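You operate a simulated robot arm through the tools that you are given. There is no shell and no other tool. Be economical: measure what you need, move in short steps, check, and stop when the job is done.

Carry out the task below with a simulated two-armed robot. There is one attempt and no reset: what you move stays moved.

## Task
Open the red valve and set both loose rivets in the white plate.
Fine: they stand in holes 2 and 3; use the red squeezer, leave the red dial as it is, park the squeezer again; the valve stays open; the pins stay.

Only the result counts: the job must be done as asked and must still hold three seconds after the hand-in. Knocking over, shifting, dropping, spilling or breaking anything else fails it.

## Robot
Two 7-joint arms with two-finger parallel grippers on one trunk, on a base that drives. Base frame: it is fixed to the floor where the robot stands at the start and does not move with it; the origin is under the middle of the robot, x ahead of it, y to its left, z up. Lengths are in m, angles in degrees, forces in N, time in s.
The left shoulder is at the start at [0.08, 0.131, 0.947], the right one opposite. With the tool pointing down near the work surface each hand reaches from about 0.3 to 0.82 m from the robot's upright axis, wherever it stands, measured 20 degrees to its own side. Places, roughly: hole 2 of the white plate [0.9, 0.5, 1]; hole 3 of the white plate [0.9, 0.4, 1]; hole 5 of the white plate [0.8, 0.3, 1]; hole 6 of the white plate [0.8, 0.2, 1]; red dial [0.6, 0.1, 1]; red squeezer [0.9, 0.6, 1.1]; red valve [0.6, 0, 1]. Payload 1.57 kg a hand.
The TCP of each hand is the grasp point between the finger pads, 0.03 m short of the fingertips. In the tool frame z runs along the fingers and y along their closing line. The gripper opens to 0.11 m. The fingers are 0.024 m wide and 0.012 m thick; the gripper's body (0.048 by 0.112 m) begins 0.078 m behind the TCP.
Orientation is told as [roll, pitch, yaw] about the base's x, y, z axes, in that order, counted from this pose: with the fingers straight down and closing along the base's y, the tool's x points along the base's -x, its y along +y and its z along -z.

## Interface
- The arms move only by the tool move_arm. It takes "left_targets", "right_targets" or both (then of equal length, played together; a hand with none holds still); each is a list of rows, each an object (a shift or turn left out is 0, a gripper value left out holds the last) with "xyz": the shift along the base's x, y, z in m, a list of three; "delta_rot": the turn, a rotation vector about the base's x, y, z in degrees, a list of three. In form: [{"xyz": [x, y, z], "delta_rot": [wx, wy, wz]}, ...]. A call has 1 to 20 rows; each row is the pose to reach, as a shift and turn from the pose commanded when the call began. "left_jaw" and "right_jaw" are, for a hand that has rows, the gripper command, from -1 (shut) to 1 (fully open), values between in proportion, set as the call begins (left out, the last holds). Each row takes 0.2 s and may step no farther than 0.05 m and 8.6 degrees from the row before; otherwise, or with a gripper value out of range, the whole call is refused. A pose out of reach is approached as far as the arm can. The call stops where the force on the tool passes 60 N (or 10 N more than at its start, if that is more) or the arm is blocked; 0.2 s more then pass. The fingers move at their own pace (about 0.108 m/s each) and stop on an object; they squeeze with about 26 N. The grip force told is the motor's: it shows also when the fingers shut on nothing. Time passes only in rows, and 0.2 s behind the last, so rows that repeat a pose let the fingers close. It gives the time, the measured TCP pose, the force on the tool (base axes), the opening and the grip force at its end, in the units of the frame above (readings bear some noise), with the torque about the TCP (base axes, N m) and any sound that the robot's microphone picked up, and new pictures: "views" is both (left out), scene, wrist or none (wrist: the cameras of the hands that moved).
- Cameras (640 x 400 px; columns grow to the right, rows downward): "scene" is now at [-0.0526, 0.0327, 1.4454]; the picture's right is [0.33, -0.94, 0.00], its down [-0.32, -0.11, -0.94] and it looks along [0.89, 0.31, -0.33] (base axes); focal length 291 px, centre (320, 200). "left" rides on the left gripper at [0.07, -0.016, -0.141] in its tool frame; the picture's right is [0.23, 0.97, 0.00], its down [-0.86, 0.20, -0.48] and it looks along [-0.47, 0.11, 0.88] (tool axes); focal length 222 px, centre (320, 200). "right" rides on the right gripper at [0.07, 0.016, -0.141] in its tool frame; the picture's right is [-0.23, 0.97, 0.00], its down [-0.86, -0.20, -0.48] and it looks along [-0.47, -0.11, 0.88] (tool axes); focal length 222 px, centre (320, 200). There is no depth. A picture from a camera that has moved, and an enlarged one, comes with that camera's place and axes in the base frame and with its lens.
- steer(legs): drives the robot by 1 to 6 legs, each [ahead, left, turn to the left] in m, m and degrees, along the robot's own axes; the way and the turn of a leg run together, so that a leg with both is an arc; at most 1.5 m and 180 degrees a leg. The arms and the cameras ride along, it lands a little off, and it stops where it bumps. It gives what a move gives, and a new picture of the scene camera.
- aim_head(pan, tilt): turns the head with the scene camera to pan (to the left, within 109 degrees either way) and tilt (down, from -29 to 69), counted from straight ahead of the robot. It gives what a move gives, and a new picture of the scene camera.
- inspect(camera, box): a new picture of the part [left, top, right, bottom] of that camera's present view, enlarged. No time passes.
- sign_off(): hands the job in; it is judged then, once.

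Work in short steps. Places have to be worked out from the pictures, the camera data and where the tool is seen: move nearer, look again, correct. Check each grasp and each placing, and mend what went wrong. You have 120 turns and 260 pictures in all, those below and enlarged ones among them. Open the grippers and draw the arms clear of the work before you hand the job in, unless the task says otherwise; then end with one line.

The tools are called after ">>>" as name(argument=value, ...) on one line, values as JSON. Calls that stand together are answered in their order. move_arm: Moves the arms, as the interface text tells. Its arguments: {"type":"object","properties":{"left_targets":{"type":"array"},"left_jaw":{"type":"number"},"right_targets":{"type":"array"},"right_jaw":{"type":"number"},"views":{"type":"string","enum":["both","scene","wrist","none"]}},"required":[]} The other tools are called the same way: steer (legs) drives the base; aim_head (pan, tilt) turns the head that bears the scene camera; inspect (camera, box) takes an enlarged picture of a part of a camera's view; sign_off () hands the job in.

At the start:

```text
clock: 0.0
left_ee_pos: [0.3242, 0.3963, 1.3942]
left_tool_rot: [-0.1, -0.1, 0.0]
left_ft_force: [0.3, 0.6, -0.5]
left_moment: [0.01, -0.02, 0.02]
left_grip_width: 0.1101
left_grasp_force: 0.0
right_ee_pos: [0.4331, 0.0262, 1.0002]
right_tool_rot: [-0.1, 0.1, 0.0]
right_ft_force: [1.3, 0.2, 0.5]
right_moment: [0.01, 0.02, 0.0]
right_grip_width: 0.11
right_grasp_force: 0.1
robot x, y, heading: [0.0021, -0.0016, 0.3]
head pan, tilt: [19.4, 19.5]
```

scene: 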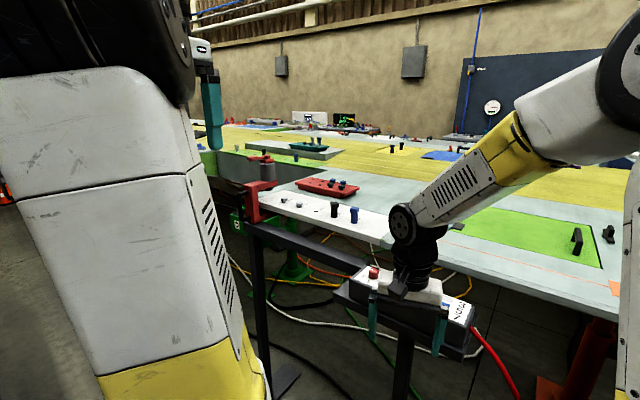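
right: 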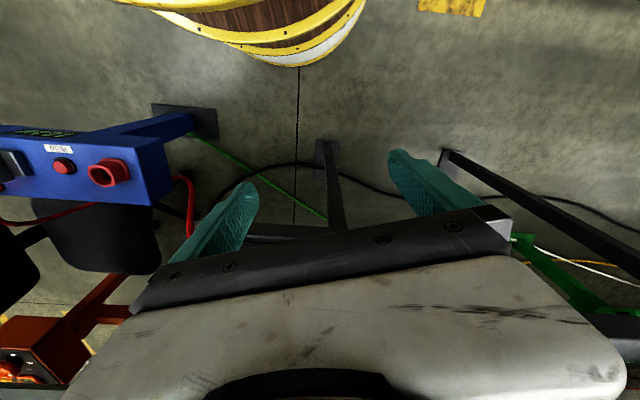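
left: 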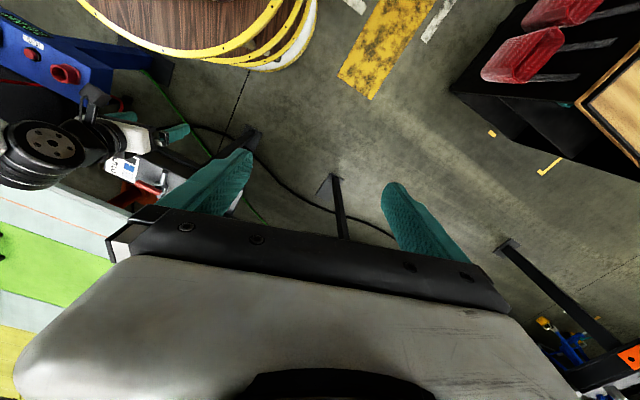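

The view shows a bench with the white plate, a red squeezer in the left part, and a tray. I'll enlarge the relevant parts.

>>> inspect(camera="scene", box=[220, 130, 420, 255])

>>> inspect(camera="scene", box=[320, 220, 520, 345])

```text
3.20 times, centred on (320, 192) of scene
camera zoom: at [-0.0526, 0.0327, 1.4454], right [0.33, -0.94, 0.0], down [-0.32, -0.11, -0.94], along [0.89, 0.31, -0.33], focal length 931 px, centre (320, 224)
```

zoom: 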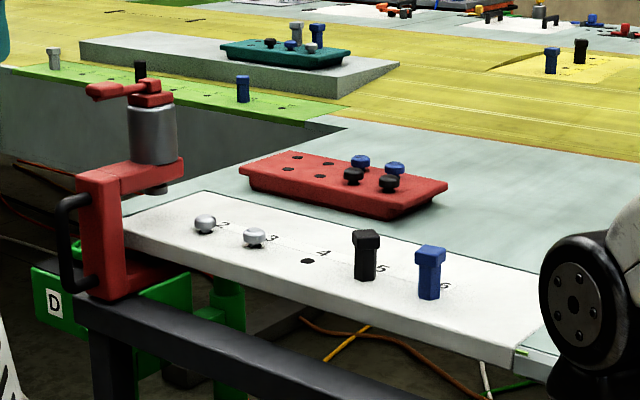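

```text
3.20 times, centred on (420, 282) of scene
camera zoom: at [-0.0526, 0.0327, 1.4454], right [0.33, -0.94, 0.0], down [-0.32, -0.11, -0.94], along [0.89, 0.31, -0.33], focal length 931 px, centre (0, -64)
```

zoom: 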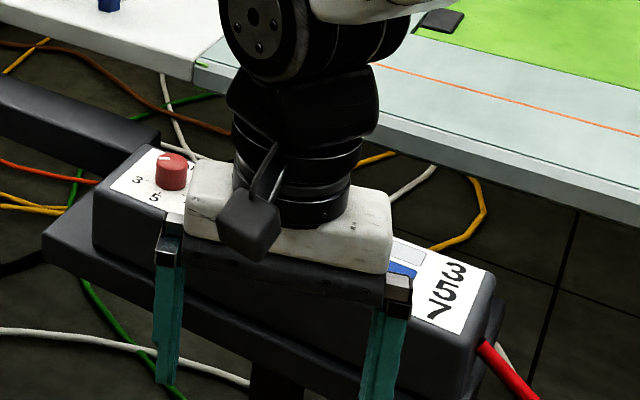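

The right arm hides the control box. I raise it straight up to see, then look at the box.

>>> move_arm(right_targets=[{"xyz": [-0.02, -0.02, 0.03]}, {"xyz": [-0.03, -0.05, 0.07]}, {"xyz": [-0.03, -0.08, 0.11]}, {"xyz": [-0.03, -0.12, 0.14]}, {"xyz": [-0.03, -0.16, 0.17]}, {"xyz": [-0.03, -0.2, 0.2]}], views="both")

>>> aim_head(pan=15, tilt=35)

```text
refused: row 2 steps farther than a row can; nothing moved
```

```text
clock: 0.8
left_ee_pos: [0.3243, 0.3965, 1.3959]
left_tool_rot: [-0.1, -0.1, 0.1]
left_ft_force: [-0.1, -0.4, -0.2]
left_moment: [0.01, -0.01, -0.03]
left_grip_width: 0.1095
left_grasp_force: 0.0
right_ee_pos: [0.4322, 0.0254, 1.0001]
right_tool_rot: [0.1, 0.0, 0.1]
right_ft_force: [0.0, -0.6, 0.0]
right_moment: [0.0, 0.02, 0.01]
right_grip_width: 0.1098
right_grasp_force: 0.0
robot x, y, heading: [0.0003, -0.0015, -0.0]
head pan, tilt: [15.0, 35.0]
camera scene: at [-0.0554, 0.0246, 1.4208], right [0.26, -0.97, 0.0], down [-0.55, -0.15, -0.82], along [0.79, 0.21, -0.57], focal length 291 px, centre (320, 200)
```

scene: 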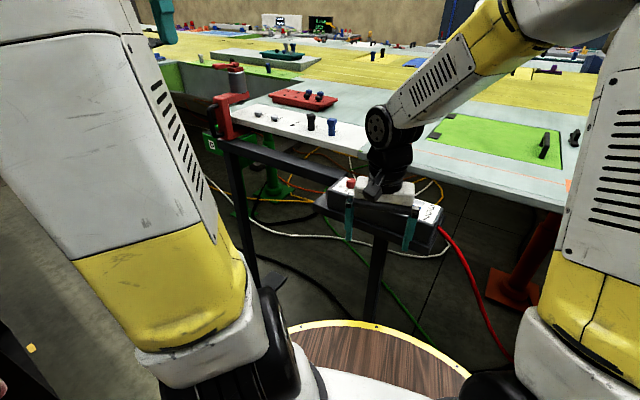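

Step too long; I repeat with smaller steps.

>>> move_arm(right_targets=[{"xyz": [-0.02, -0.02, 0.03]}, {"xyz": [-0.03, -0.04, 0.07]}, {"xyz": [-0.03, -0.07, 0.105]}, {"xyz": [-0.03, -0.1, 0.14]}, {"xyz": [-0.03, -0.13, 0.17]}, {"xyz": [-0.03, -0.16, 0.2]}, {"xyz": [-0.03, -0.2, 0.22]}], views="scene")

```text
clock: 2.4
left_ee_pos: [0.3236, 0.3963, 1.3955]
left_tool_rot: [0.0, 0.0, 0.0]
left_ft_force: [-0.2, 1.6, -0.2]
left_moment: [-0.02, 0.02, -0.01]
left_grip_width: 0.1102
left_grasp_force: 0.0
right_ee_pos: [0.4032, -0.1738, 1.2198]
right_tool_rot: [0.1, -0.1, 0.1]
right_ft_force: [-1.5, 0.9, 0.3]
right_moment: [0.0, 0.0, 0.03]
right_grip_width: 0.1102
right_grasp_force: 0.0
robot x, y, heading: [-0.0015, 0.0009, -0.2]
head pan, tilt: [15.0, 35.0]
camera scene: at [-0.0554, 0.0248, 1.4207], right [0.26, -0.97, 0.0], down [-0.55, -0.15, -0.82], along [0.79, 0.21, -0.57], focal length 291 px, centre (320, 200)
```

scene: 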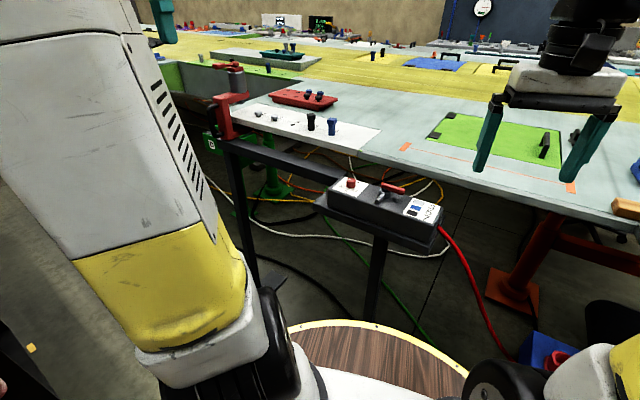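

>>> inspect(camera="scene", box=[304, 155, 464, 255])

>>> inspect(camera="scene", box=[190, 50, 350, 150])

```text
4.00 times, centred on (384, 205) of scene
camera zoom: at [-0.0554, 0.0248, 1.4207], right [0.26, -0.97, 0.0], down [-0.55, -0.15, -0.82], along [0.79, 0.21, -0.57], focal length 1164 px, centre (64, 180)
```

zoom: 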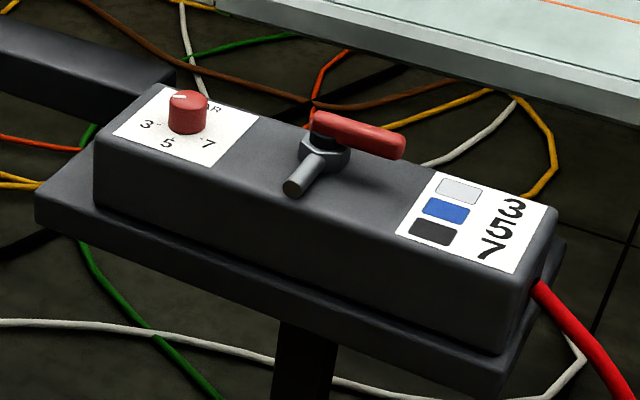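

```text
4.00 times, centred on (270, 100) of scene
camera zoom: at [-0.0554, 0.0248, 1.4207], right [0.26, -0.97, 0.0], down [-0.55, -0.15, -0.82], along [0.79, 0.21, -0.57], focal length 1164 px, centre (520, 600)
```

zoom: 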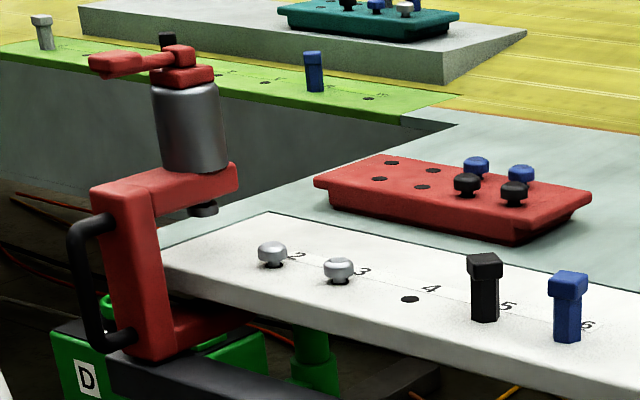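

The valve handle lies crosswise to its pipe (closed). I move the right hand over the box to view it from a second angle.

>>> move_arm(right_targets=[{"xyz": [0.02, 0.04, 0]}, {"xyz": [0.04, 0.08, 0]}, {"xyz": [0.06, 0.12, 0]}, {"xyz": [0.08, 0.16, 0]}, {"xyz": [0.11, 0.19, 0]}, {"xyz": [0.11, 0.19, 0]}], views="wrist")

```text
clock: 3.8
left_ee_pos: [0.3251, 0.3959, 1.3958]
left_tool_rot: [0.1, 0.0, -0.1]
left_ft_force: [-0.1, 0.0, -0.4]
left_moment: [0.0, -0.01, -0.02]
left_grip_width: 0.1099
left_grasp_force: 0.0
right_ee_pos: [0.5113, 0.0159, 1.2185]
right_tool_rot: [0.0, 0.0, 0.1]
right_ft_force: [0.2, -0.4, 0.2]
right_moment: [0.02, -0.03, 0.0]
right_grip_width: 0.1102
right_grasp_force: 0.0
robot x, y, heading: [0.0004, -0.0009, -0.1]
head pan, tilt: [15.0, 35.0]
camera right: at [0.4428, 0.0327, 1.3606], right [0.23, 0.97, 0.0], down [0.85, -0.2, 0.48], along [0.47, -0.11, -0.88], focal length 222 px, centre (320, 200)
```

right: 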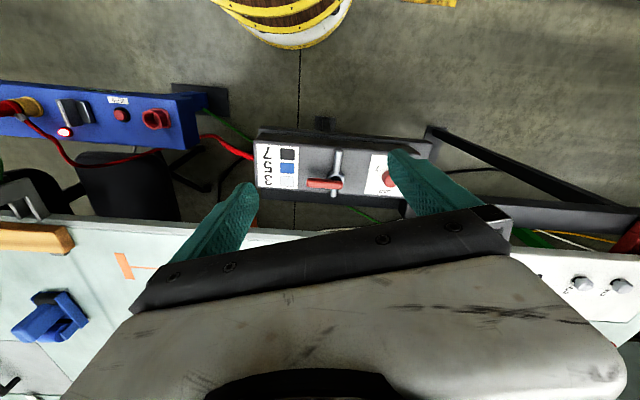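

>>> inspect(camera="right", box=[250, 120, 410, 220])

```text
4.00 times, centred on (330, 170) of right
camera zoom: at [0.4428, 0.0327, 1.3606], right [0.23, 0.97, 0.0], down [0.85, -0.2, 0.48], along [0.47, -0.11, -0.88], focal length 888 px, centre (280, 320)
```

zoom: 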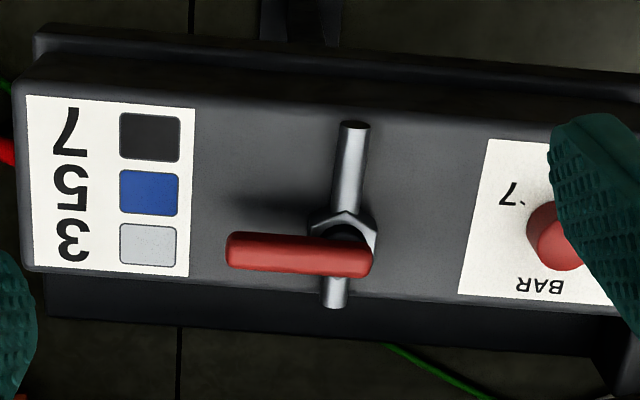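

Triangulated handle pivot ≈ (0.596, 0.025, 1.025), handle ~5 cm pointing to -y, pipe along x. I shut the right fingers and lower them on the robot side of the handle near its tip.

>>> move_arm(right_targets=[{"xyz": [0.02, -0.02, -0.02]}, {"xyz": [0.046, -0.034, -0.05]}, {"xyz": [0.046, -0.036, -0.09]}, {"xyz": [0.046, -0.036, -0.13]}, {"xyz": [0.046, -0.036, -0.15]}, {"xyz": [0.046, -0.036, -0.15]}], right_jaw=-1, views="both")

```text
clock: 5.2
left_ee_pos: [0.3249, 0.3956, 1.3953]
left_tool_rot: [0.1, 0.0, 0.0]
left_ft_force: [-0.5, 1.0, 0.7]
left_moment: [-0.01, 0.01, -0.03]
left_grip_width: 0.11
left_grasp_force: 0.0
right_ee_pos: [0.5593, -0.0228, 1.0695]
right_tool_rot: [0.0, -0.1, 0.0]
right_ft_force: [-0.4, 0.0, -0.6]
right_moment: [0.01, 0.0, 0.01]
right_grip_width: 0.0
right_grasp_force: 21.2
robot x, y, heading: [0.0009, 0.0018, -0.0]
head pan, tilt: [15.0, 35.0]
camera scene: at [-0.0554, 0.0245, 1.4207], right [0.26, -0.97, 0.0], down [-0.55, -0.15, -0.82], along [0.79, 0.21, -0.57], focal length 291 px, centre (320, 200)
camera right: at [0.4897, -0.0041, 1.2114], right [0.23, 0.97, 0.0], down [0.86, -0.2, 0.48], along [0.47, -0.11, -0.88], focal length 222 px, centre (320, 200)
```

scene: 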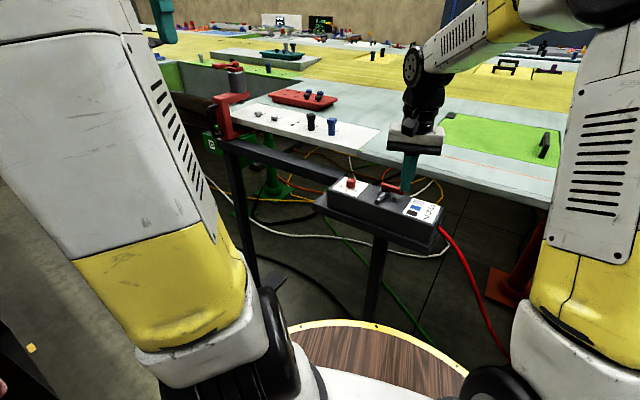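
right: 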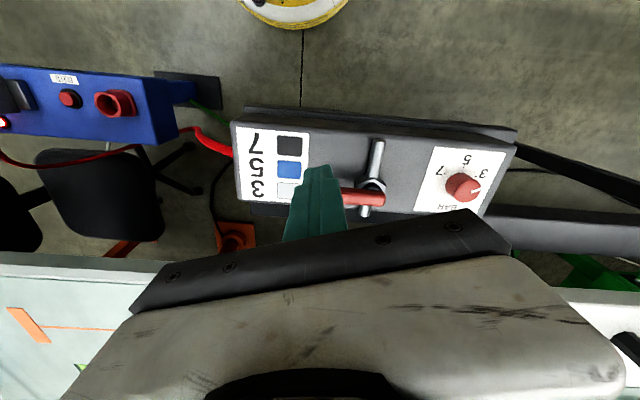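

Fingertip is at the robot side of the handle tip; I shift 1.2 cm toward the pivot and lower to handle height.

>>> move_arm(right_targets=[{"xyz": [-0.005, 0.012, 0]}, {"xyz": [-0.005, 0.012, -0.015]}, {"xyz": [-0.005, 0.012, -0.026]}, {"xyz": [-0.005, 0.012, -0.026]}], views="wrist")

>>> inspect(camera="scene", box=[324, 140, 464, 228])

```text
clock: 6.2
left_ee_pos: [0.3238, 0.3975, 1.3947]
left_tool_rot: [0.0, 0.0, -0.1]
left_ft_force: [-0.2, -0.7, 0.6]
left_moment: [-0.04, 0.01, 0.01]
left_grip_width: 0.1101
left_grasp_force: 0.0
right_ee_pos: [0.5533, -0.009, 1.0437]
right_tool_rot: [0.0, 0.0, 0.1]
right_ft_force: [0.2, 0.0, 0.3]
right_moment: [0.0, -0.01, 0.01]
right_grip_width: 0.0003
right_grasp_force: 21.4
robot x, y, heading: [-0.0012, -0.0015, -0.3]
head pan, tilt: [15.0, 35.0]
camera right: at [0.4847, 0.0086, 1.1859], right [0.23, 0.97, 0.0], down [0.86, -0.2, 0.48], along [0.47, -0.11, -0.88], focal length 222 px, centre (320, 200)
```

right: 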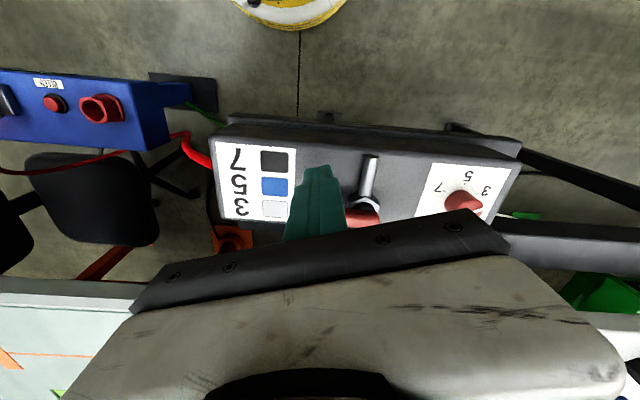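

```text
4.55 times, centred on (394, 184) of scene
camera zoom: at [-0.0554, 0.0246, 1.4207], right [0.26, -0.97, 0.0], down [-0.55, -0.15, -0.82], along [0.79, 0.21, -0.57], focal length 1322 px, centre (-16, 273)
```

zoom: 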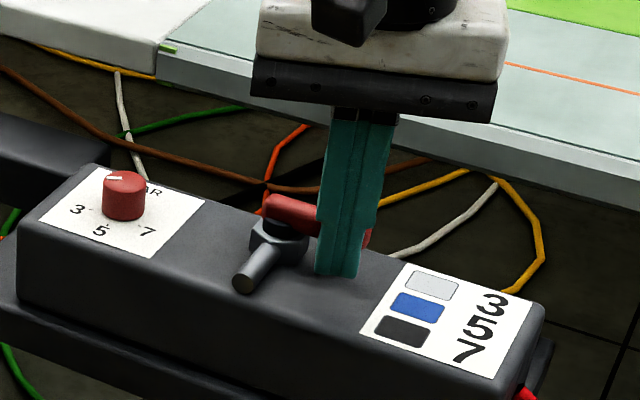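

Fingers sit just before the handle at the right height. I push gently to +x.

>>> move_arm(right_targets=[{"xyz": [0.015, 0, 0]}, {"xyz": [0.025, 0, 0]}, {"xyz": [0.035, 0, 0]}, {"xyz": [0.045, 0.001, 0]}], views="none")

>>> inspect(camera="scene", box=[324, 140, 464, 228])

```text
clock: 6.9
left_ee_pos: [0.3219, 0.396, 1.3956]
left_tool_rot: [0.0, -0.1, 0.0]
left_ft_force: [-0.2, 0.1, 1.1]
left_moment: [0.02, -0.01, -0.02]
left_grip_width: 0.11
left_grasp_force: 0.1
right_ee_pos: [0.5723, -0.007, 1.0428]
right_tool_rot: [-0.2, 1.5, 0.1]
right_ft_force: [-22.5, -1.1, 15.0]
right_moment: [-0.19, 0.24, -0.28]
right_grip_width: 0.0
right_grasp_force: 21.1
robot x, y, heading: [-0.002, 0.0038, -0.1]
head pan, tilt: [15.0, 35.0]
stopped in row 3 (right hand): the force on the tool passed its limit at 69 N (the readings are from after the stop); the commanded pose is now the measured one
```

```text
4.55 times, centred on (394, 184) of scene
camera zoom: at [-0.0579, 0.0244, 1.4206], right [0.26, -0.97, 0.0], down [-0.55, -0.15, -0.82], along [0.79, 0.21, -0.57], focal length 1322 px, centre (-16, 273)
```

zoom: 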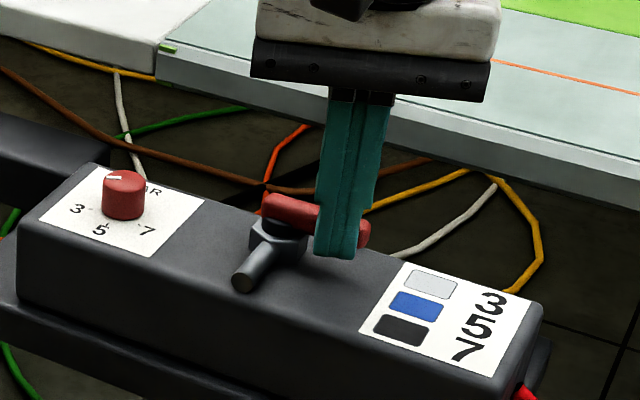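

It's stopped that way, so it opens the other way. I back off, lift over the handle and come down on its far side.

>>> move_arm(right_targets=[{"xyz": [-0.012, -0.002, 0.0]}, {"xyz": [-0.012, -0.002, 0.03]}, {"xyz": [-0.008, -0.002, 0.06]}, {"xyz": [0.03, -0.004, 0.06]}, {"xyz": [0.055, -0.006, 0.05]}, {"xyz": [0.055, -0.006, 0.02]}, {"xyz": [0.055, -0.006, 0.0]}, {"xyz": [0.055, -0.006, 0.0]}], views="wrist")

>>> inspect(camera="scene", box=[324, 140, 464, 228])

```text
clock: 8.7
left_ee_pos: [0.323, 0.3969, 1.3953]
left_tool_rot: [0.0, -0.1, 0.0]
left_ft_force: [0.4, -0.1, 0.2]
left_moment: [0.01, 0.01, -0.01]
left_grip_width: 0.1101
left_grasp_force: 0.1
right_ee_pos: [0.6301, -0.0143, 1.0425]
right_tool_rot: [-0.2, 1.2, 0.0]
right_ft_force: [-0.1, 1.7, -0.1]
right_moment: [-0.01, -0.02, 0.01]
right_grip_width: 0.0002
right_grasp_force: 21.2
robot x, y, heading: [-0.0017, 0.0024, -0.2]
head pan, tilt: [15.0, 35.0]
camera right: at [0.5641, 0.0032, 1.1862], right [0.23, 0.97, -0.01], down [0.87, -0.2, 0.46], along [0.45, -0.11, -0.89], focal length 222 px, centre (320, 200)
```

right: 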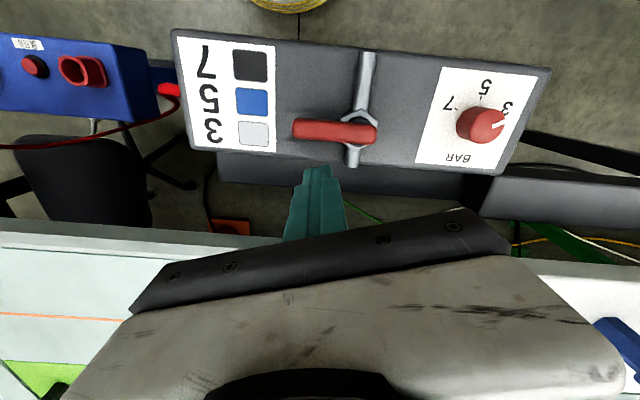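

```text
4.55 times, centred on (394, 184) of scene
camera zoom: at [-0.056, 0.0245, 1.4207], right [0.26, -0.97, 0.0], down [-0.55, -0.15, -0.82], along [0.79, 0.21, -0.57], focal length 1322 px, centre (-16, 273)
```

zoom: 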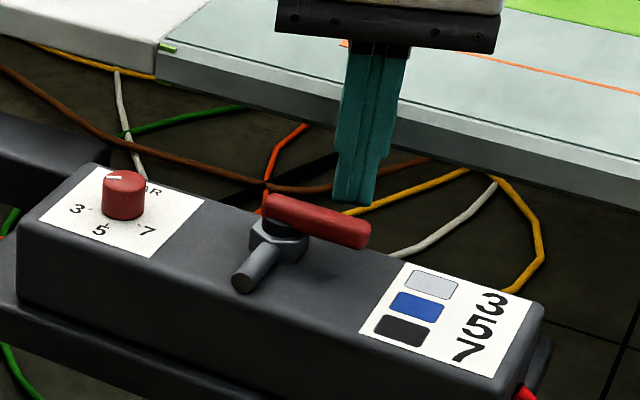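

Now I sweep the handle toward the robot along an arc about the pivot.

>>> move_arm(right_targets=[{"xyz": [-0.015, 0, 0]}, {"xyz": [-0.022, 0, 0]}, {"xyz": [-0.029, -0.002, 0]}, {"xyz": [-0.035, -0.004, 0]}, {"xyz": [-0.042, -0.004, 0]}, {"xyz": [-0.049, -0.003, 0]}, {"xyz": [-0.056, -0.0005, 0]}, {"xyz": [-0.062, 0.003, 0]}, {"xyz": [-0.068, 0.007, 0]}, {"xyz": [-0.072, 0.012, 0]}, {"xyz": [-0.076, 0.018, 0]}], views="wrist")

>>> inspect(camera="scene", box=[324, 140, 464, 228])

```text
clock: 11.1
left_ee_pos: [0.323, 0.3964, 1.3948]
left_tool_rot: [0.0, 0.0, 0.0]
left_ft_force: [0.7, -0.3, -0.5]
left_moment: [0.03, 0.01, -0.01]
left_grip_width: 0.1099
left_grasp_force: 0.0
right_ee_pos: [0.5547, 0.0027, 1.0416]
right_tool_rot: [-0.3, 1.2, 0.0]
right_ft_force: [0.1, -0.6, 0.2]
right_moment: [0.01, -0.02, -0.04]
right_grip_width: 0.0
right_grasp_force: 21.4
robot x, y, heading: [0.0008, -0.0015, 0.1]
head pan, tilt: [15.0, 35.0]
camera right: at [0.488, 0.0216, 1.1855], right [0.23, 0.97, -0.01], down [0.87, -0.2, 0.46], along [0.45, -0.11, -0.89], focal length 222 px, centre (320, 200)
```

right: 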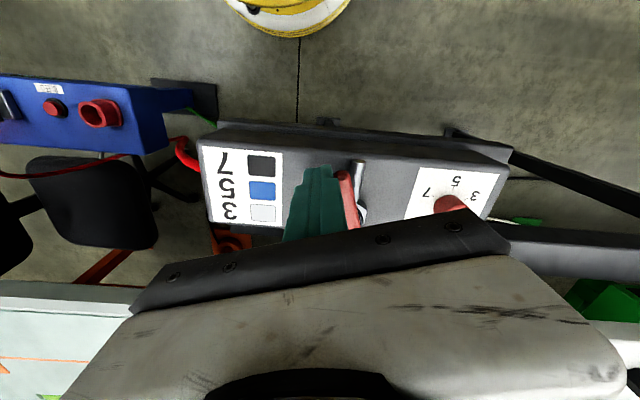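

```text
4.55 times, centred on (394, 184) of scene
camera zoom: at [-0.056, 0.0245, 1.4207], right [0.26, -0.97, 0.0], down [-0.55, -0.15, -0.82], along [0.79, 0.21, -0.57], focal length 1322 px, centre (-16, 273)
```

zoom: 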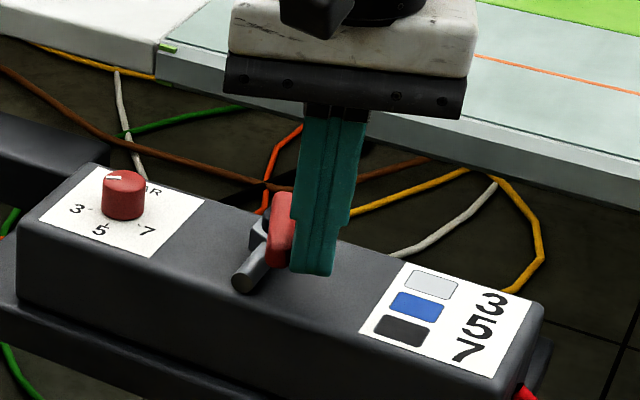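

Nearly aligned. A bit more push to +y until its stop.

>>> move_arm(right_targets=[{"xyz": [0.0, 0.003, 0]}, {"xyz": [0.0, 0.006, 0]}, {"xyz": [0.0, 0.009, 0]}, {"xyz": [0.0, 0.012, 0]}, {"xyz": [0.0, 0.015, 0]}], views="none")

>>> inspect(camera="scene", box=[324, 140, 464, 228])

```text
clock: 12.3
left_ee_pos: [0.323, 0.395, 1.3945]
left_tool_rot: [0.0, -0.1, 0.1]
left_ft_force: [0.0, -0.1, -0.4]
left_moment: [-0.02, 0.0, -0.01]
left_grip_width: 0.1101
left_grasp_force: 0.0
right_ee_pos: [0.5548, 0.0161, 1.0426]
right_tool_rot: [-0.3, 1.3, -0.1]
right_ft_force: [-1.8, -11.5, 3.1]
right_moment: [-0.17, -0.03, -0.07]
right_grip_width: 0.0002
right_grasp_force: 21.3
robot x, y, heading: [-0.0032, -0.0038, 0.1]
head pan, tilt: [15.0, 35.0]
```

```text
4.55 times, centred on (394, 184) of scene
camera zoom: at [-0.0562, 0.0239, 1.4207], right [0.26, -0.97, 0.0], down [-0.55, -0.15, -0.82], along [0.79, 0.21, -0.57], focal length 1322 px, centre (-16, 273)
```

zoom: 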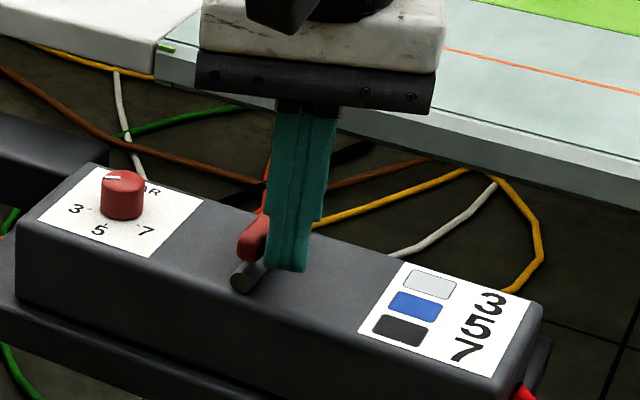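

Resistance of ~11 N now; I back off and raise the hand to check the angle from above.

>>> move_arm(right_targets=[{"xyz": [0.0, -0.015, 0]}, {"xyz": [0.0, -0.03, 0.03]}, {"xyz": [-0.02, -0.05, 0.07]}, {"xyz": [-0.04, -0.07, 0.11]}, {"xyz": [-0.07, -0.09, 0.14]}], views="wrist")

>>> inspect(camera="right", box=[320, 140, 480, 240])

>>> inspect(camera="scene", box=[324, 140, 464, 228])

```text
clock: 13.5
left_ee_pos: [0.3238, 0.3961, 1.3952]
left_tool_rot: [-0.1, 0.0, 0.0]
left_ft_force: [0.6, 0.2, -0.1]
left_moment: [-0.02, 0.01, 0.04]
left_grip_width: 0.1099
left_grasp_force: 0.1
right_ee_pos: [0.4867, -0.0712, 1.1841]
right_tool_rot: [-0.1, 1.3, 0.1]
right_ft_force: [-0.2, -0.9, -0.6]
right_moment: [-0.01, -0.01, 0.03]
right_grip_width: 0.0
right_grasp_force: 21.4
robot x, y, heading: [-0.0047, 0.0013, 0.2]
head pan, tilt: [15.0, 35.0]
camera right: at [0.4202, -0.0541, 1.3287], right [0.23, 0.97, -0.01], down [0.87, -0.2, 0.46], along [0.45, -0.11, -0.89], focal length 222 px, centre (320, 200)
```

right: 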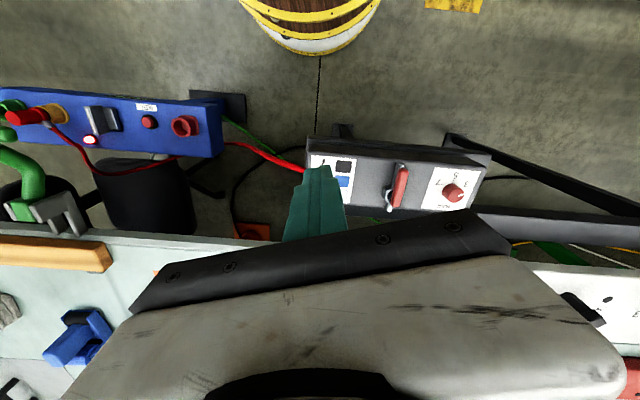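

```text
4.00 times, centred on (400, 190) of right
camera zoom: at [0.4202, -0.0541, 1.3287], right [0.23, 0.97, -0.01], down [0.87, -0.2, 0.46], along [0.45, -0.11, -0.89], focal length 888 px, centre (0, 240)
```

zoom: 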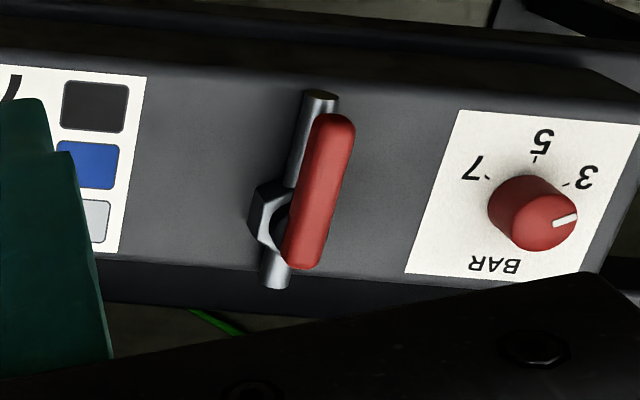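

```text
4.55 times, centred on (394, 184) of scene
camera zoom: at [-0.0557, 0.0247, 1.4207], right [0.26, -0.97, 0.0], down [-0.55, -0.15, -0.82], along [0.79, 0.21, -0.57], focal length 1322 px, centre (-16, 273)
```

zoom: 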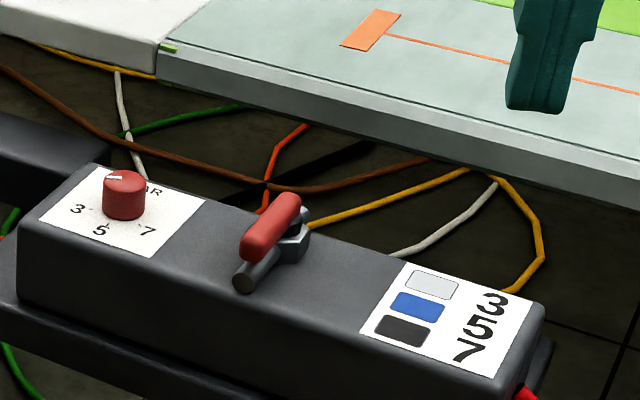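

The valve is aligned with its pipe: open; the dial still reads 3, matching silver rivets. Next I drive left to get the squeezer within reach and look.

>>> move_arm(right_targets=[{"xyz": [-0.03, -0.03, 0.02]}, {"xyz": [-0.06, -0.06, 0.04]}, {"xyz": [-0.09, -0.09, 0.06]}, {"xyz": [-0.09, -0.12, 0.1]}], right_jaw=-1, views="none")

>>> steer(legs=[[0, 0.35, 0]])

```text
clock: 14.5
left_ee_pos: [0.3233, 0.3962, 1.394]
left_tool_rot: [0.1, 0.0, 0.0]
left_ft_force: [0.3, -0.5, -0.1]
left_moment: [-0.04, -0.04, -0.01]
left_grip_width: 0.1103
left_grasp_force: 0.0
right_ee_pos: [0.3936, -0.1902, 1.2852]
right_tool_rot: [-0.2, 1.3, 0.1]
right_ft_force: [-0.9, 0.8, -0.1]
right_moment: [-0.03, -0.01, -0.01]
right_grip_width: 0.0
right_grasp_force: 21.4
robot x, y, heading: [-0.0004, 0.0008, 0.0]
head pan, tilt: [15.0, 35.0]
```

```text
clock: 16.8
left_ee_pos: [0.3238, 0.743, 1.3961]
left_tool_rot: [0.0, 0.0, 0.0]
left_ft_force: [0.2, -0.5, 0.1]
left_moment: [0.05, 0.01, -0.01]
left_grip_width: 0.1099
left_grasp_force: 0.0
right_ee_pos: [0.3942, 0.1556, 1.2851]
right_tool_rot: [-0.2, 1.2, 0.1]
right_ft_force: [-0.9, -0.1, -0.6]
right_moment: [0.02, -0.02, -0.02]
right_grip_width: 0.0
right_grasp_force: 21.3
robot x, y, heading: [-0.0003, 0.3436, -0.2]
head pan, tilt: [15.0, 35.0]
camera scene: at [-0.0561, 0.3699, 1.4207], right [0.26, -0.97, 0.0], down [-0.55, -0.15, -0.82], along [0.79, 0.21, -0.57], focal length 291 px, centre (320, 200)
```

scene: 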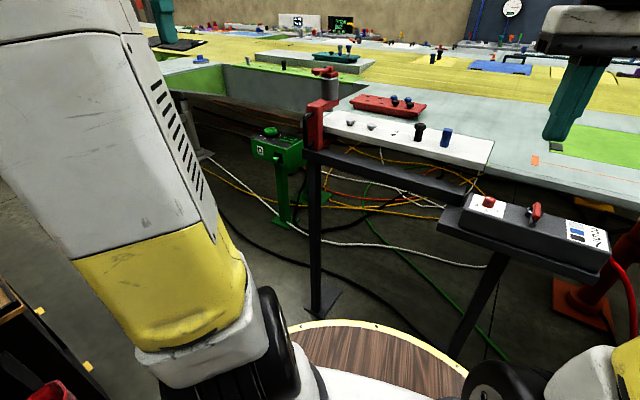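

>>> inspect(camera="scene", box=[280, 55, 440, 155])

>>> inspect(camera="scene", box=[290, 60, 370, 160])

```text
4.00 times, centred on (360, 105) of scene
camera zoom: at [-0.0561, 0.3699, 1.4207], right [0.26, -0.97, 0.0], down [-0.55, -0.15, -0.82], along [0.79, 0.21, -0.57], focal length 1164 px, centre (160, 580)
```

zoom: 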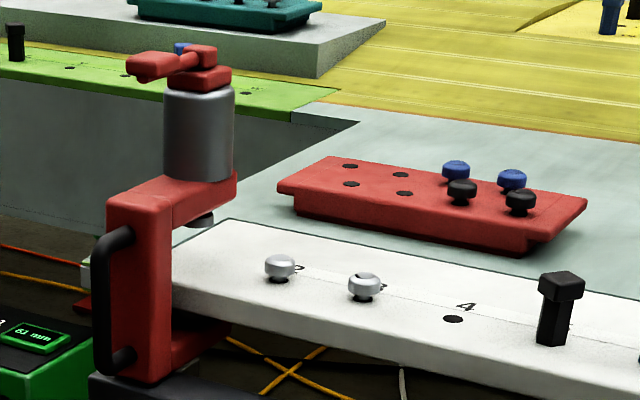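

```text
4.00 times, centred on (330, 110) of scene
camera zoom: at [-0.0561, 0.3699, 1.4207], right [0.26, -0.97, 0.0], down [-0.55, -0.15, -0.82], along [0.79, 0.21, -0.57], focal length 1164 px, centre (280, 560)
```

zoom: 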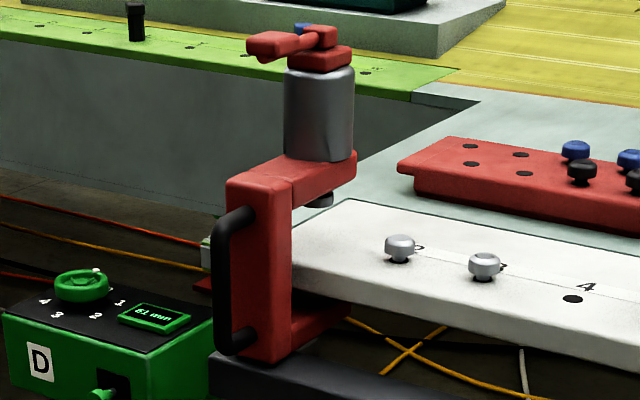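

Triangulation from the two views: rivet 2 ≈ (0.905, 0.52), rivet 3 ≈ (0.88, 0.445), plate top z≈1.06, squeezer handle ≈ (0.79, 0.644, 1.07), ram ≈ (0.935, 0.60); the plate is yawed about -17°. I drive nearer and turn to face it squarely.

>>> steer(legs=[[0.2, 0.28, 0], [0.04, 0, -17]])

>>> aim_head(pan=8, tilt=28)

```text
clock: 19.9
left_ee_pos: [0.6633, 0.9028, 1.3944]
left_tool_rot: [0.0, 0.0, -16.8]
left_ft_force: [0.2, 0.7, 0.7]
left_moment: [-0.02, -0.01, -0.01]
left_grip_width: 0.11
left_grasp_force: 0.1
right_ee_pos: [0.5607, 0.3217, 1.2841]
right_tool_rot: [-0.2, 1.2, -16.8]
right_ft_force: [0.7, 0.3, 0.7]
right_moment: [0.02, 0.0, -0.03]
right_grip_width: 0.0
right_grasp_force: 21.0
robot x, y, heading: [0.2398, 0.6182, -16.9]
head pan, tilt: [15.0, 35.0]
camera scene: at [0.1916, 0.6564, 1.4207], right [-0.03, -1.0, 0.0], down [-0.57, 0.02, -0.82], along [0.82, -0.03, -0.57], focal length 291 px, centre (320, 200)
```

scene: 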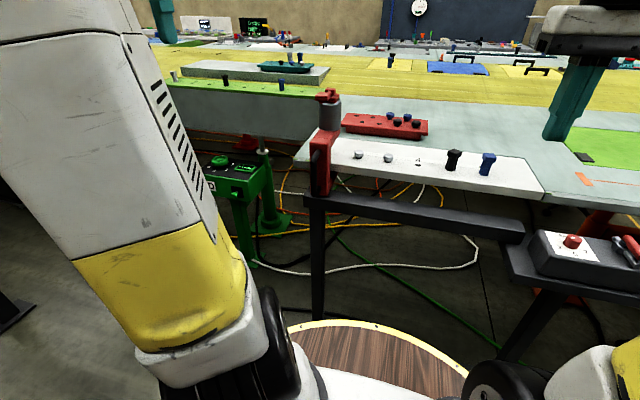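

```text
clock: 20.6
left_ee_pos: [0.6636, 0.9014, 1.3955]
left_tool_rot: [0.0, 0.0, -16.9]
left_ft_force: [-0.7, -0.5, -0.4]
left_moment: [0.0, 0.0, 0.01]
left_grip_width: 0.1099
left_grasp_force: 0.0
right_ee_pos: [0.5614, 0.3206, 1.2842]
right_tool_rot: [-0.2, 1.2, -16.8]
right_ft_force: [-0.9, 1.0, -0.3]
right_moment: [0.01, 0.01, -0.02]
right_grip_width: 0.0
right_grasp_force: 20.7
robot x, y, heading: [0.2383, 0.6201, -16.7]
head pan, tilt: [8.0, 28.0]
camera scene: at [0.1938, 0.6452, 1.4316], right [-0.15, -0.99, 0.0], down [-0.46, 0.07, -0.88], along [0.87, -0.14, -0.47], focal length 291 px, centre (320, 200)
```

scene: 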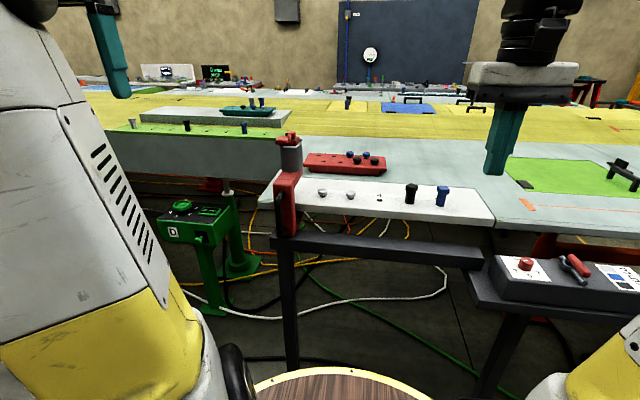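

>>> inspect(camera="scene", box=[240, 120, 400, 220])

>>> inspect(camera="scene", box=[250, 125, 330, 245])

```text
4.00 times, centred on (320, 170) of scene
camera zoom: at [0.1938, 0.6452, 1.4316], right [-0.15, -0.99, 0.0], down [-0.46, 0.07, -0.88], along [0.87, -0.14, -0.47], focal length 1164 px, centre (320, 320)
```

zoom: 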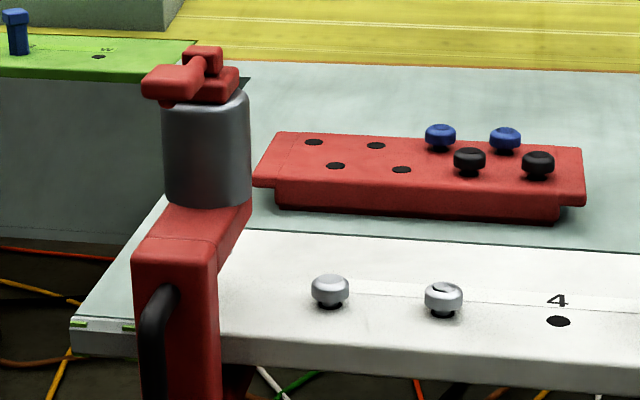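

```text
3.33 times, centred on (290, 185) of scene
camera zoom: at [0.1938, 0.6452, 1.4316], right [-0.15, -0.99, 0.0], down [-0.46, 0.07, -0.88], along [0.87, -0.14, -0.47], focal length 970 px, centre (420, 250)
```

zoom: 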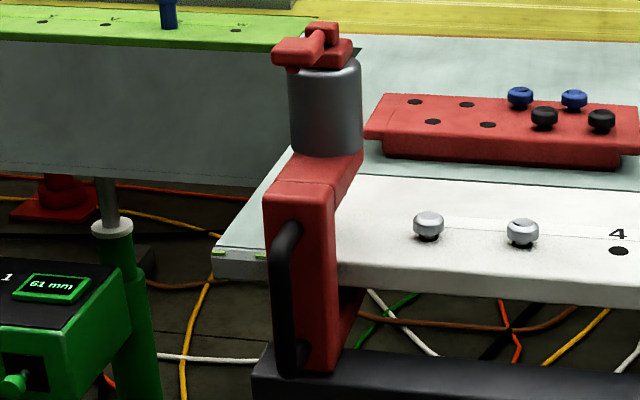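

The lever on top is a press paddle facing the handle side (≈(0.885, 0.632, 1.23)). The left wrist needs room behind the handle, so I back off 12 cm first, then turn the left hand horizontal.

>>> steer(legs=[[-0.12, 0, 0]])

>>> move_arm(left_targets=[{"xyz": [0.005, -0.01, -0.02], "delta_rot": [-2.37, -7.83, 0]}, {"xyz": [0.01, -0.02, -0.04], "delta_rot": [-4.74, -15.66, 0]}, {"xyz": [0.01, -0.03, -0.06], "delta_rot": [-7.11, -23.5, 0]}, {"xyz": [0.01, -0.05, -0.08], "delta_rot": [-9.5, -31.3, 0]}, {"xyz": [0.01, -0.07, -0.1], "delta_rot": [-11.86, -39.1, 0]}, {"xyz": [0.01, -0.09, -0.12], "delta_rot": [-14.2, -47, 0]}, {"xyz": [0.01, -0.11, -0.14], "delta_rot": [-16.6, -54.8, 0]}, {"xyz": [0.01, -0.13, -0.16], "delta_rot": [-19, -62.6, 0]}, {"xyz": [0.01, -0.15, -0.18], "delta_rot": [-21.35, -70.4, 0]}, {"xyz": [0.01, -0.17, -0.2], "delta_rot": [-23.7, -78.3, 0]}, {"xyz": [0.01, -0.19, -0.22], "delta_rot": [-26.1, -86.1, 0]}], left_jaw=1)

```text
clock: 21.9
left_ee_pos: [0.5462, 0.9381, 1.3943]
left_tool_rot: [0.0, 0.0, -16.8]
left_ft_force: [0.1, -0.2, 0.2]
left_moment: [-0.02, 0.04, 0.01]
left_grip_width: 0.1101
left_grasp_force: 0.0
right_ee_pos: [0.4461, 0.3567, 1.283]
right_tool_rot: [-0.1, 1.3, -16.7]
right_ft_force: [0.8, 0.4, -0.9]
right_moment: [0.0, 0.05, 0.03]
right_grip_width: 0.0
right_grasp_force: 21.5
robot x, y, heading: [0.1218, 0.6507, -16.7]
head pan, tilt: [8.0, 28.0]
camera scene: at [0.0778, 0.6801, 1.4317], right [-0.15, -0.99, 0.0], down [-0.46, 0.07, -0.88], along [0.87, -0.13, -0.47], focal length 291 px, centre (320, 200)
```

scene: 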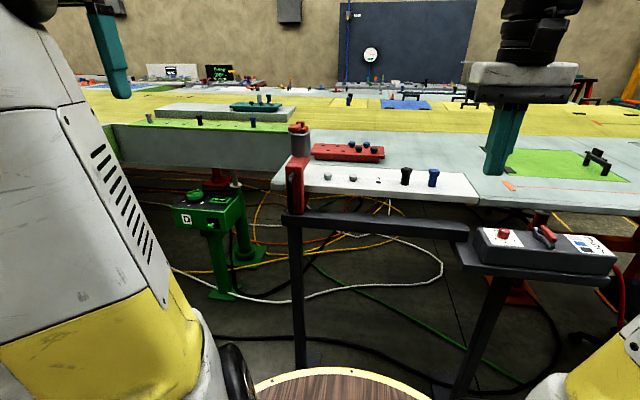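

```text
clock: 24.3
left_ee_pos: [0.6488, 0.8357, 1.2852]
left_tool_rot: [-19.3, -89.9, 2.4]
left_ft_force: [-0.7, -0.7, -0.6]
left_moment: [-0.02, 0.01, 0.05]
left_grip_width: 0.1099
left_grasp_force: 0.0
left hand out of reach, approached as far as the arm can: row 8, 9, 10, 11
right_ee_pos: [0.444, 0.3556, 1.284]
right_tool_rot: [-0.2, 1.2, -16.7]
right_ft_force: [-0.8, -0.4, 0.8]
right_moment: [0.09, -0.08, 0.01]
right_grip_width: 0.0001
right_grasp_force: 20.9
robot x, y, heading: [0.125, 0.6536, -16.9]
head pan, tilt: [8.0, 28.0]
camera scene: at [0.077, 0.6796, 1.4317], right [-0.15, -0.99, 0.0], down [-0.46, 0.07, -0.88], along [0.87, -0.13, -0.47], focal length 291 px, centre (320, 200)
camera left: at [0.5093, 0.8605, 1.215], right [0.28, 0.93, -0.23], down [-0.4, 0.33, 0.86], along [0.87, -0.15, 0.46], focal length 222 px, centre (320, 200)
```

scene: 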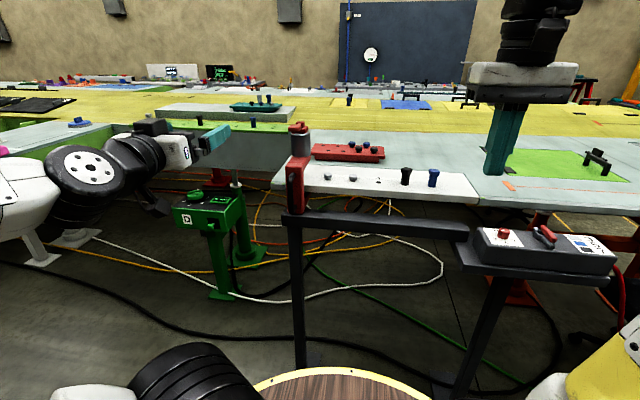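
left: 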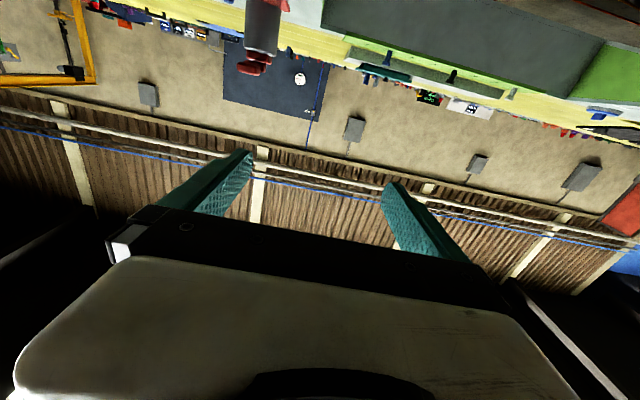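

Orientation is right, but the position was too close to the body. I command a point further forward and check where it lands.

>>> move_arm(left_targets=[{"xyz": [0.03, -0.02, -0.01]}, {"xyz": [0.06, -0.04, -0.02]}, {"xyz": [0.074, -0.048, -0.025]}, {"xyz": [0.074, -0.048, -0.025]}, {"xyz": [0.074, -0.048, -0.025]}])

```text
clock: 25.5
left_ee_pos: [0.7247, 0.7839, 1.2613]
left_tool_rot: [-87.5, -89.8, 70.5]
left_ft_force: [0.1, -0.8, 0.9]
left_moment: [0.0, 0.02, 0.01]
left_grip_width: 0.1101
left_grasp_force: 0.1
right_ee_pos: [0.4452, 0.3557, 1.2838]
right_tool_rot: [-0.2, 1.1, -16.7]
right_ft_force: [0.2, -0.8, -0.1]
right_moment: [0.0, -0.02, -0.02]
right_grip_width: 0.0
right_grasp_force: 21.2
robot x, y, heading: [0.122, 0.6542, -17.0]
head pan, tilt: [8.0, 28.0]
camera scene: at [0.0776, 0.6802, 1.4317], right [-0.15, -0.99, 0.0], down [-0.46, 0.07, -0.88], along [0.87, -0.13, -0.47], focal length 291 px, centre (320, 200)
camera left: at [0.5834, 0.8068, 1.1911], right [0.28, 0.93, -0.23], down [-0.4, 0.33, 0.85], along [0.87, -0.15, 0.47], focal length 222 px, centre (320, 200)
```

scene: 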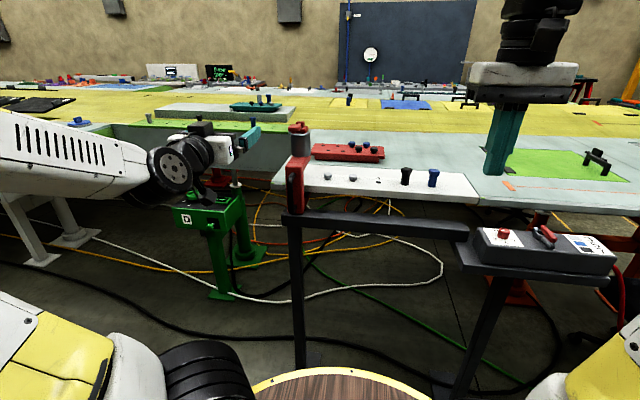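
left: 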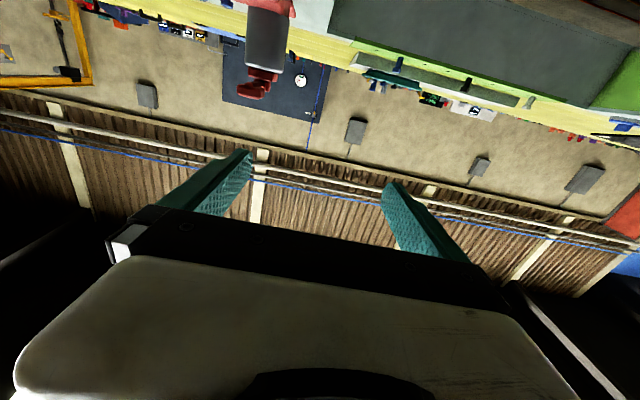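

Reference is the measured pose. I now move to a pre-grasp spot about 12 cm behind the handle at handle height.

>>> move_arm(left_targets=[{"xyz": [-0.008, -0.01, -0.04]}, {"xyz": [-0.016, -0.025, -0.08]}, {"xyz": [-0.025, -0.045, -0.115]}, {"xyz": [-0.035, -0.065, -0.15]}, {"xyz": [-0.04, -0.085, -0.175]}, {"xyz": [-0.045, -0.103, -0.184]}, {"xyz": [-0.045, -0.103, -0.184]}])

```text
clock: 27.1
left_ee_pos: [0.7606, 0.6654, 1.0691]
left_tool_rot: [-63.1, -90.0, 46.3]
left_ft_force: [0.4, -0.7, 0.7]
left_moment: [-0.03, 0.04, -0.04]
left_grip_width: 0.11
left_grasp_force: 0.0
left hand out of reach, approached as far as the arm can: row 1, 2, 3, 4, 5, 6, 7
right_ee_pos: [0.4461, 0.3564, 1.2841]
right_tool_rot: [-0.2, 1.1, -16.7]
right_ft_force: [1.0, -0.1, -0.3]
right_moment: [0.0, 0.01, 0.01]
right_grip_width: 0.0
right_grasp_force: 20.9
robot x, y, heading: [0.117, 0.6499, -16.6]
head pan, tilt: [8.0, 28.0]
camera scene: at [0.0777, 0.6802, 1.4317], right [-0.15, -0.99, 0.0], down [-0.46, 0.07, -0.88], along [0.87, -0.13, -0.47], focal length 291 px, centre (320, 200)
camera left: at [0.6206, 0.6901, 0.9977], right [0.28, 0.93, -0.23], down [-0.4, 0.33, 0.86], along [0.87, -0.15, 0.47], focal length 222 px, centre (320, 200)
```

scene: 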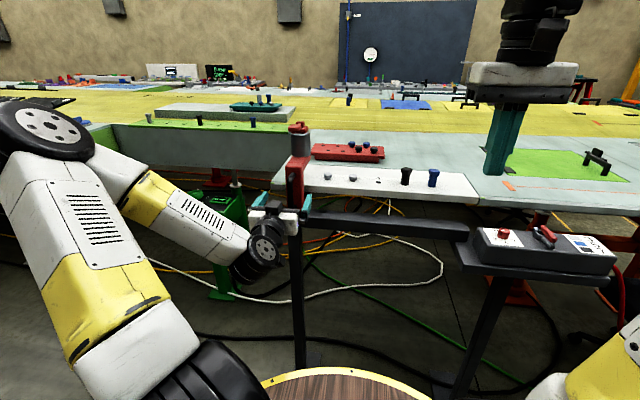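
left: 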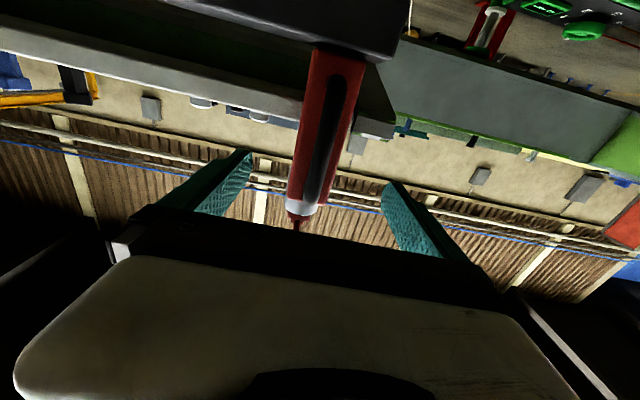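

The hand already straddles the handle, well centred. I inspect the underside view for the lower arm and the parking stand.

>>> inspect(camera="left", box=[180, 0, 440, 162])

>>> inspect(camera="scene", box=[240, 110, 370, 230])

```text
2.46 times, centred on (310, 81) of left
camera zoom: at [0.6206, 0.6901, 0.9977], right [0.28, 0.93, -0.23], down [-0.4, 0.33, 0.86], along [0.87, -0.15, 0.47], focal length 547 px, centre (345, 493)
```

zoom: 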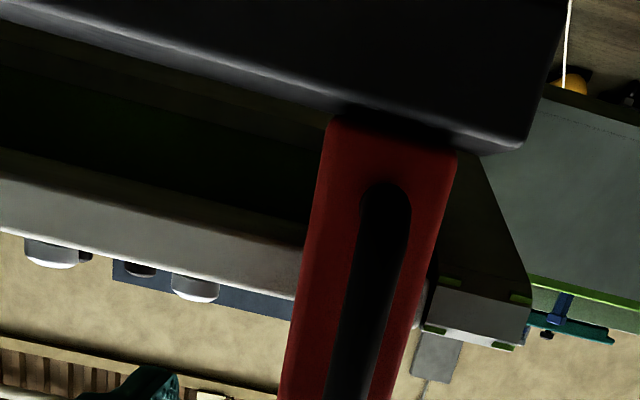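

```text
3.33 times, centred on (305, 170) of scene
camera zoom: at [0.0777, 0.6802, 1.4317], right [-0.15, -0.99, 0.0], down [-0.46, 0.07, -0.88], along [0.87, -0.13, -0.47], focal length 970 px, centre (370, 300)
```

zoom: 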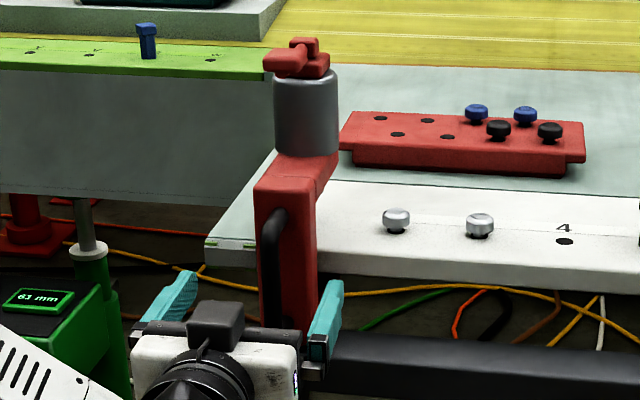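

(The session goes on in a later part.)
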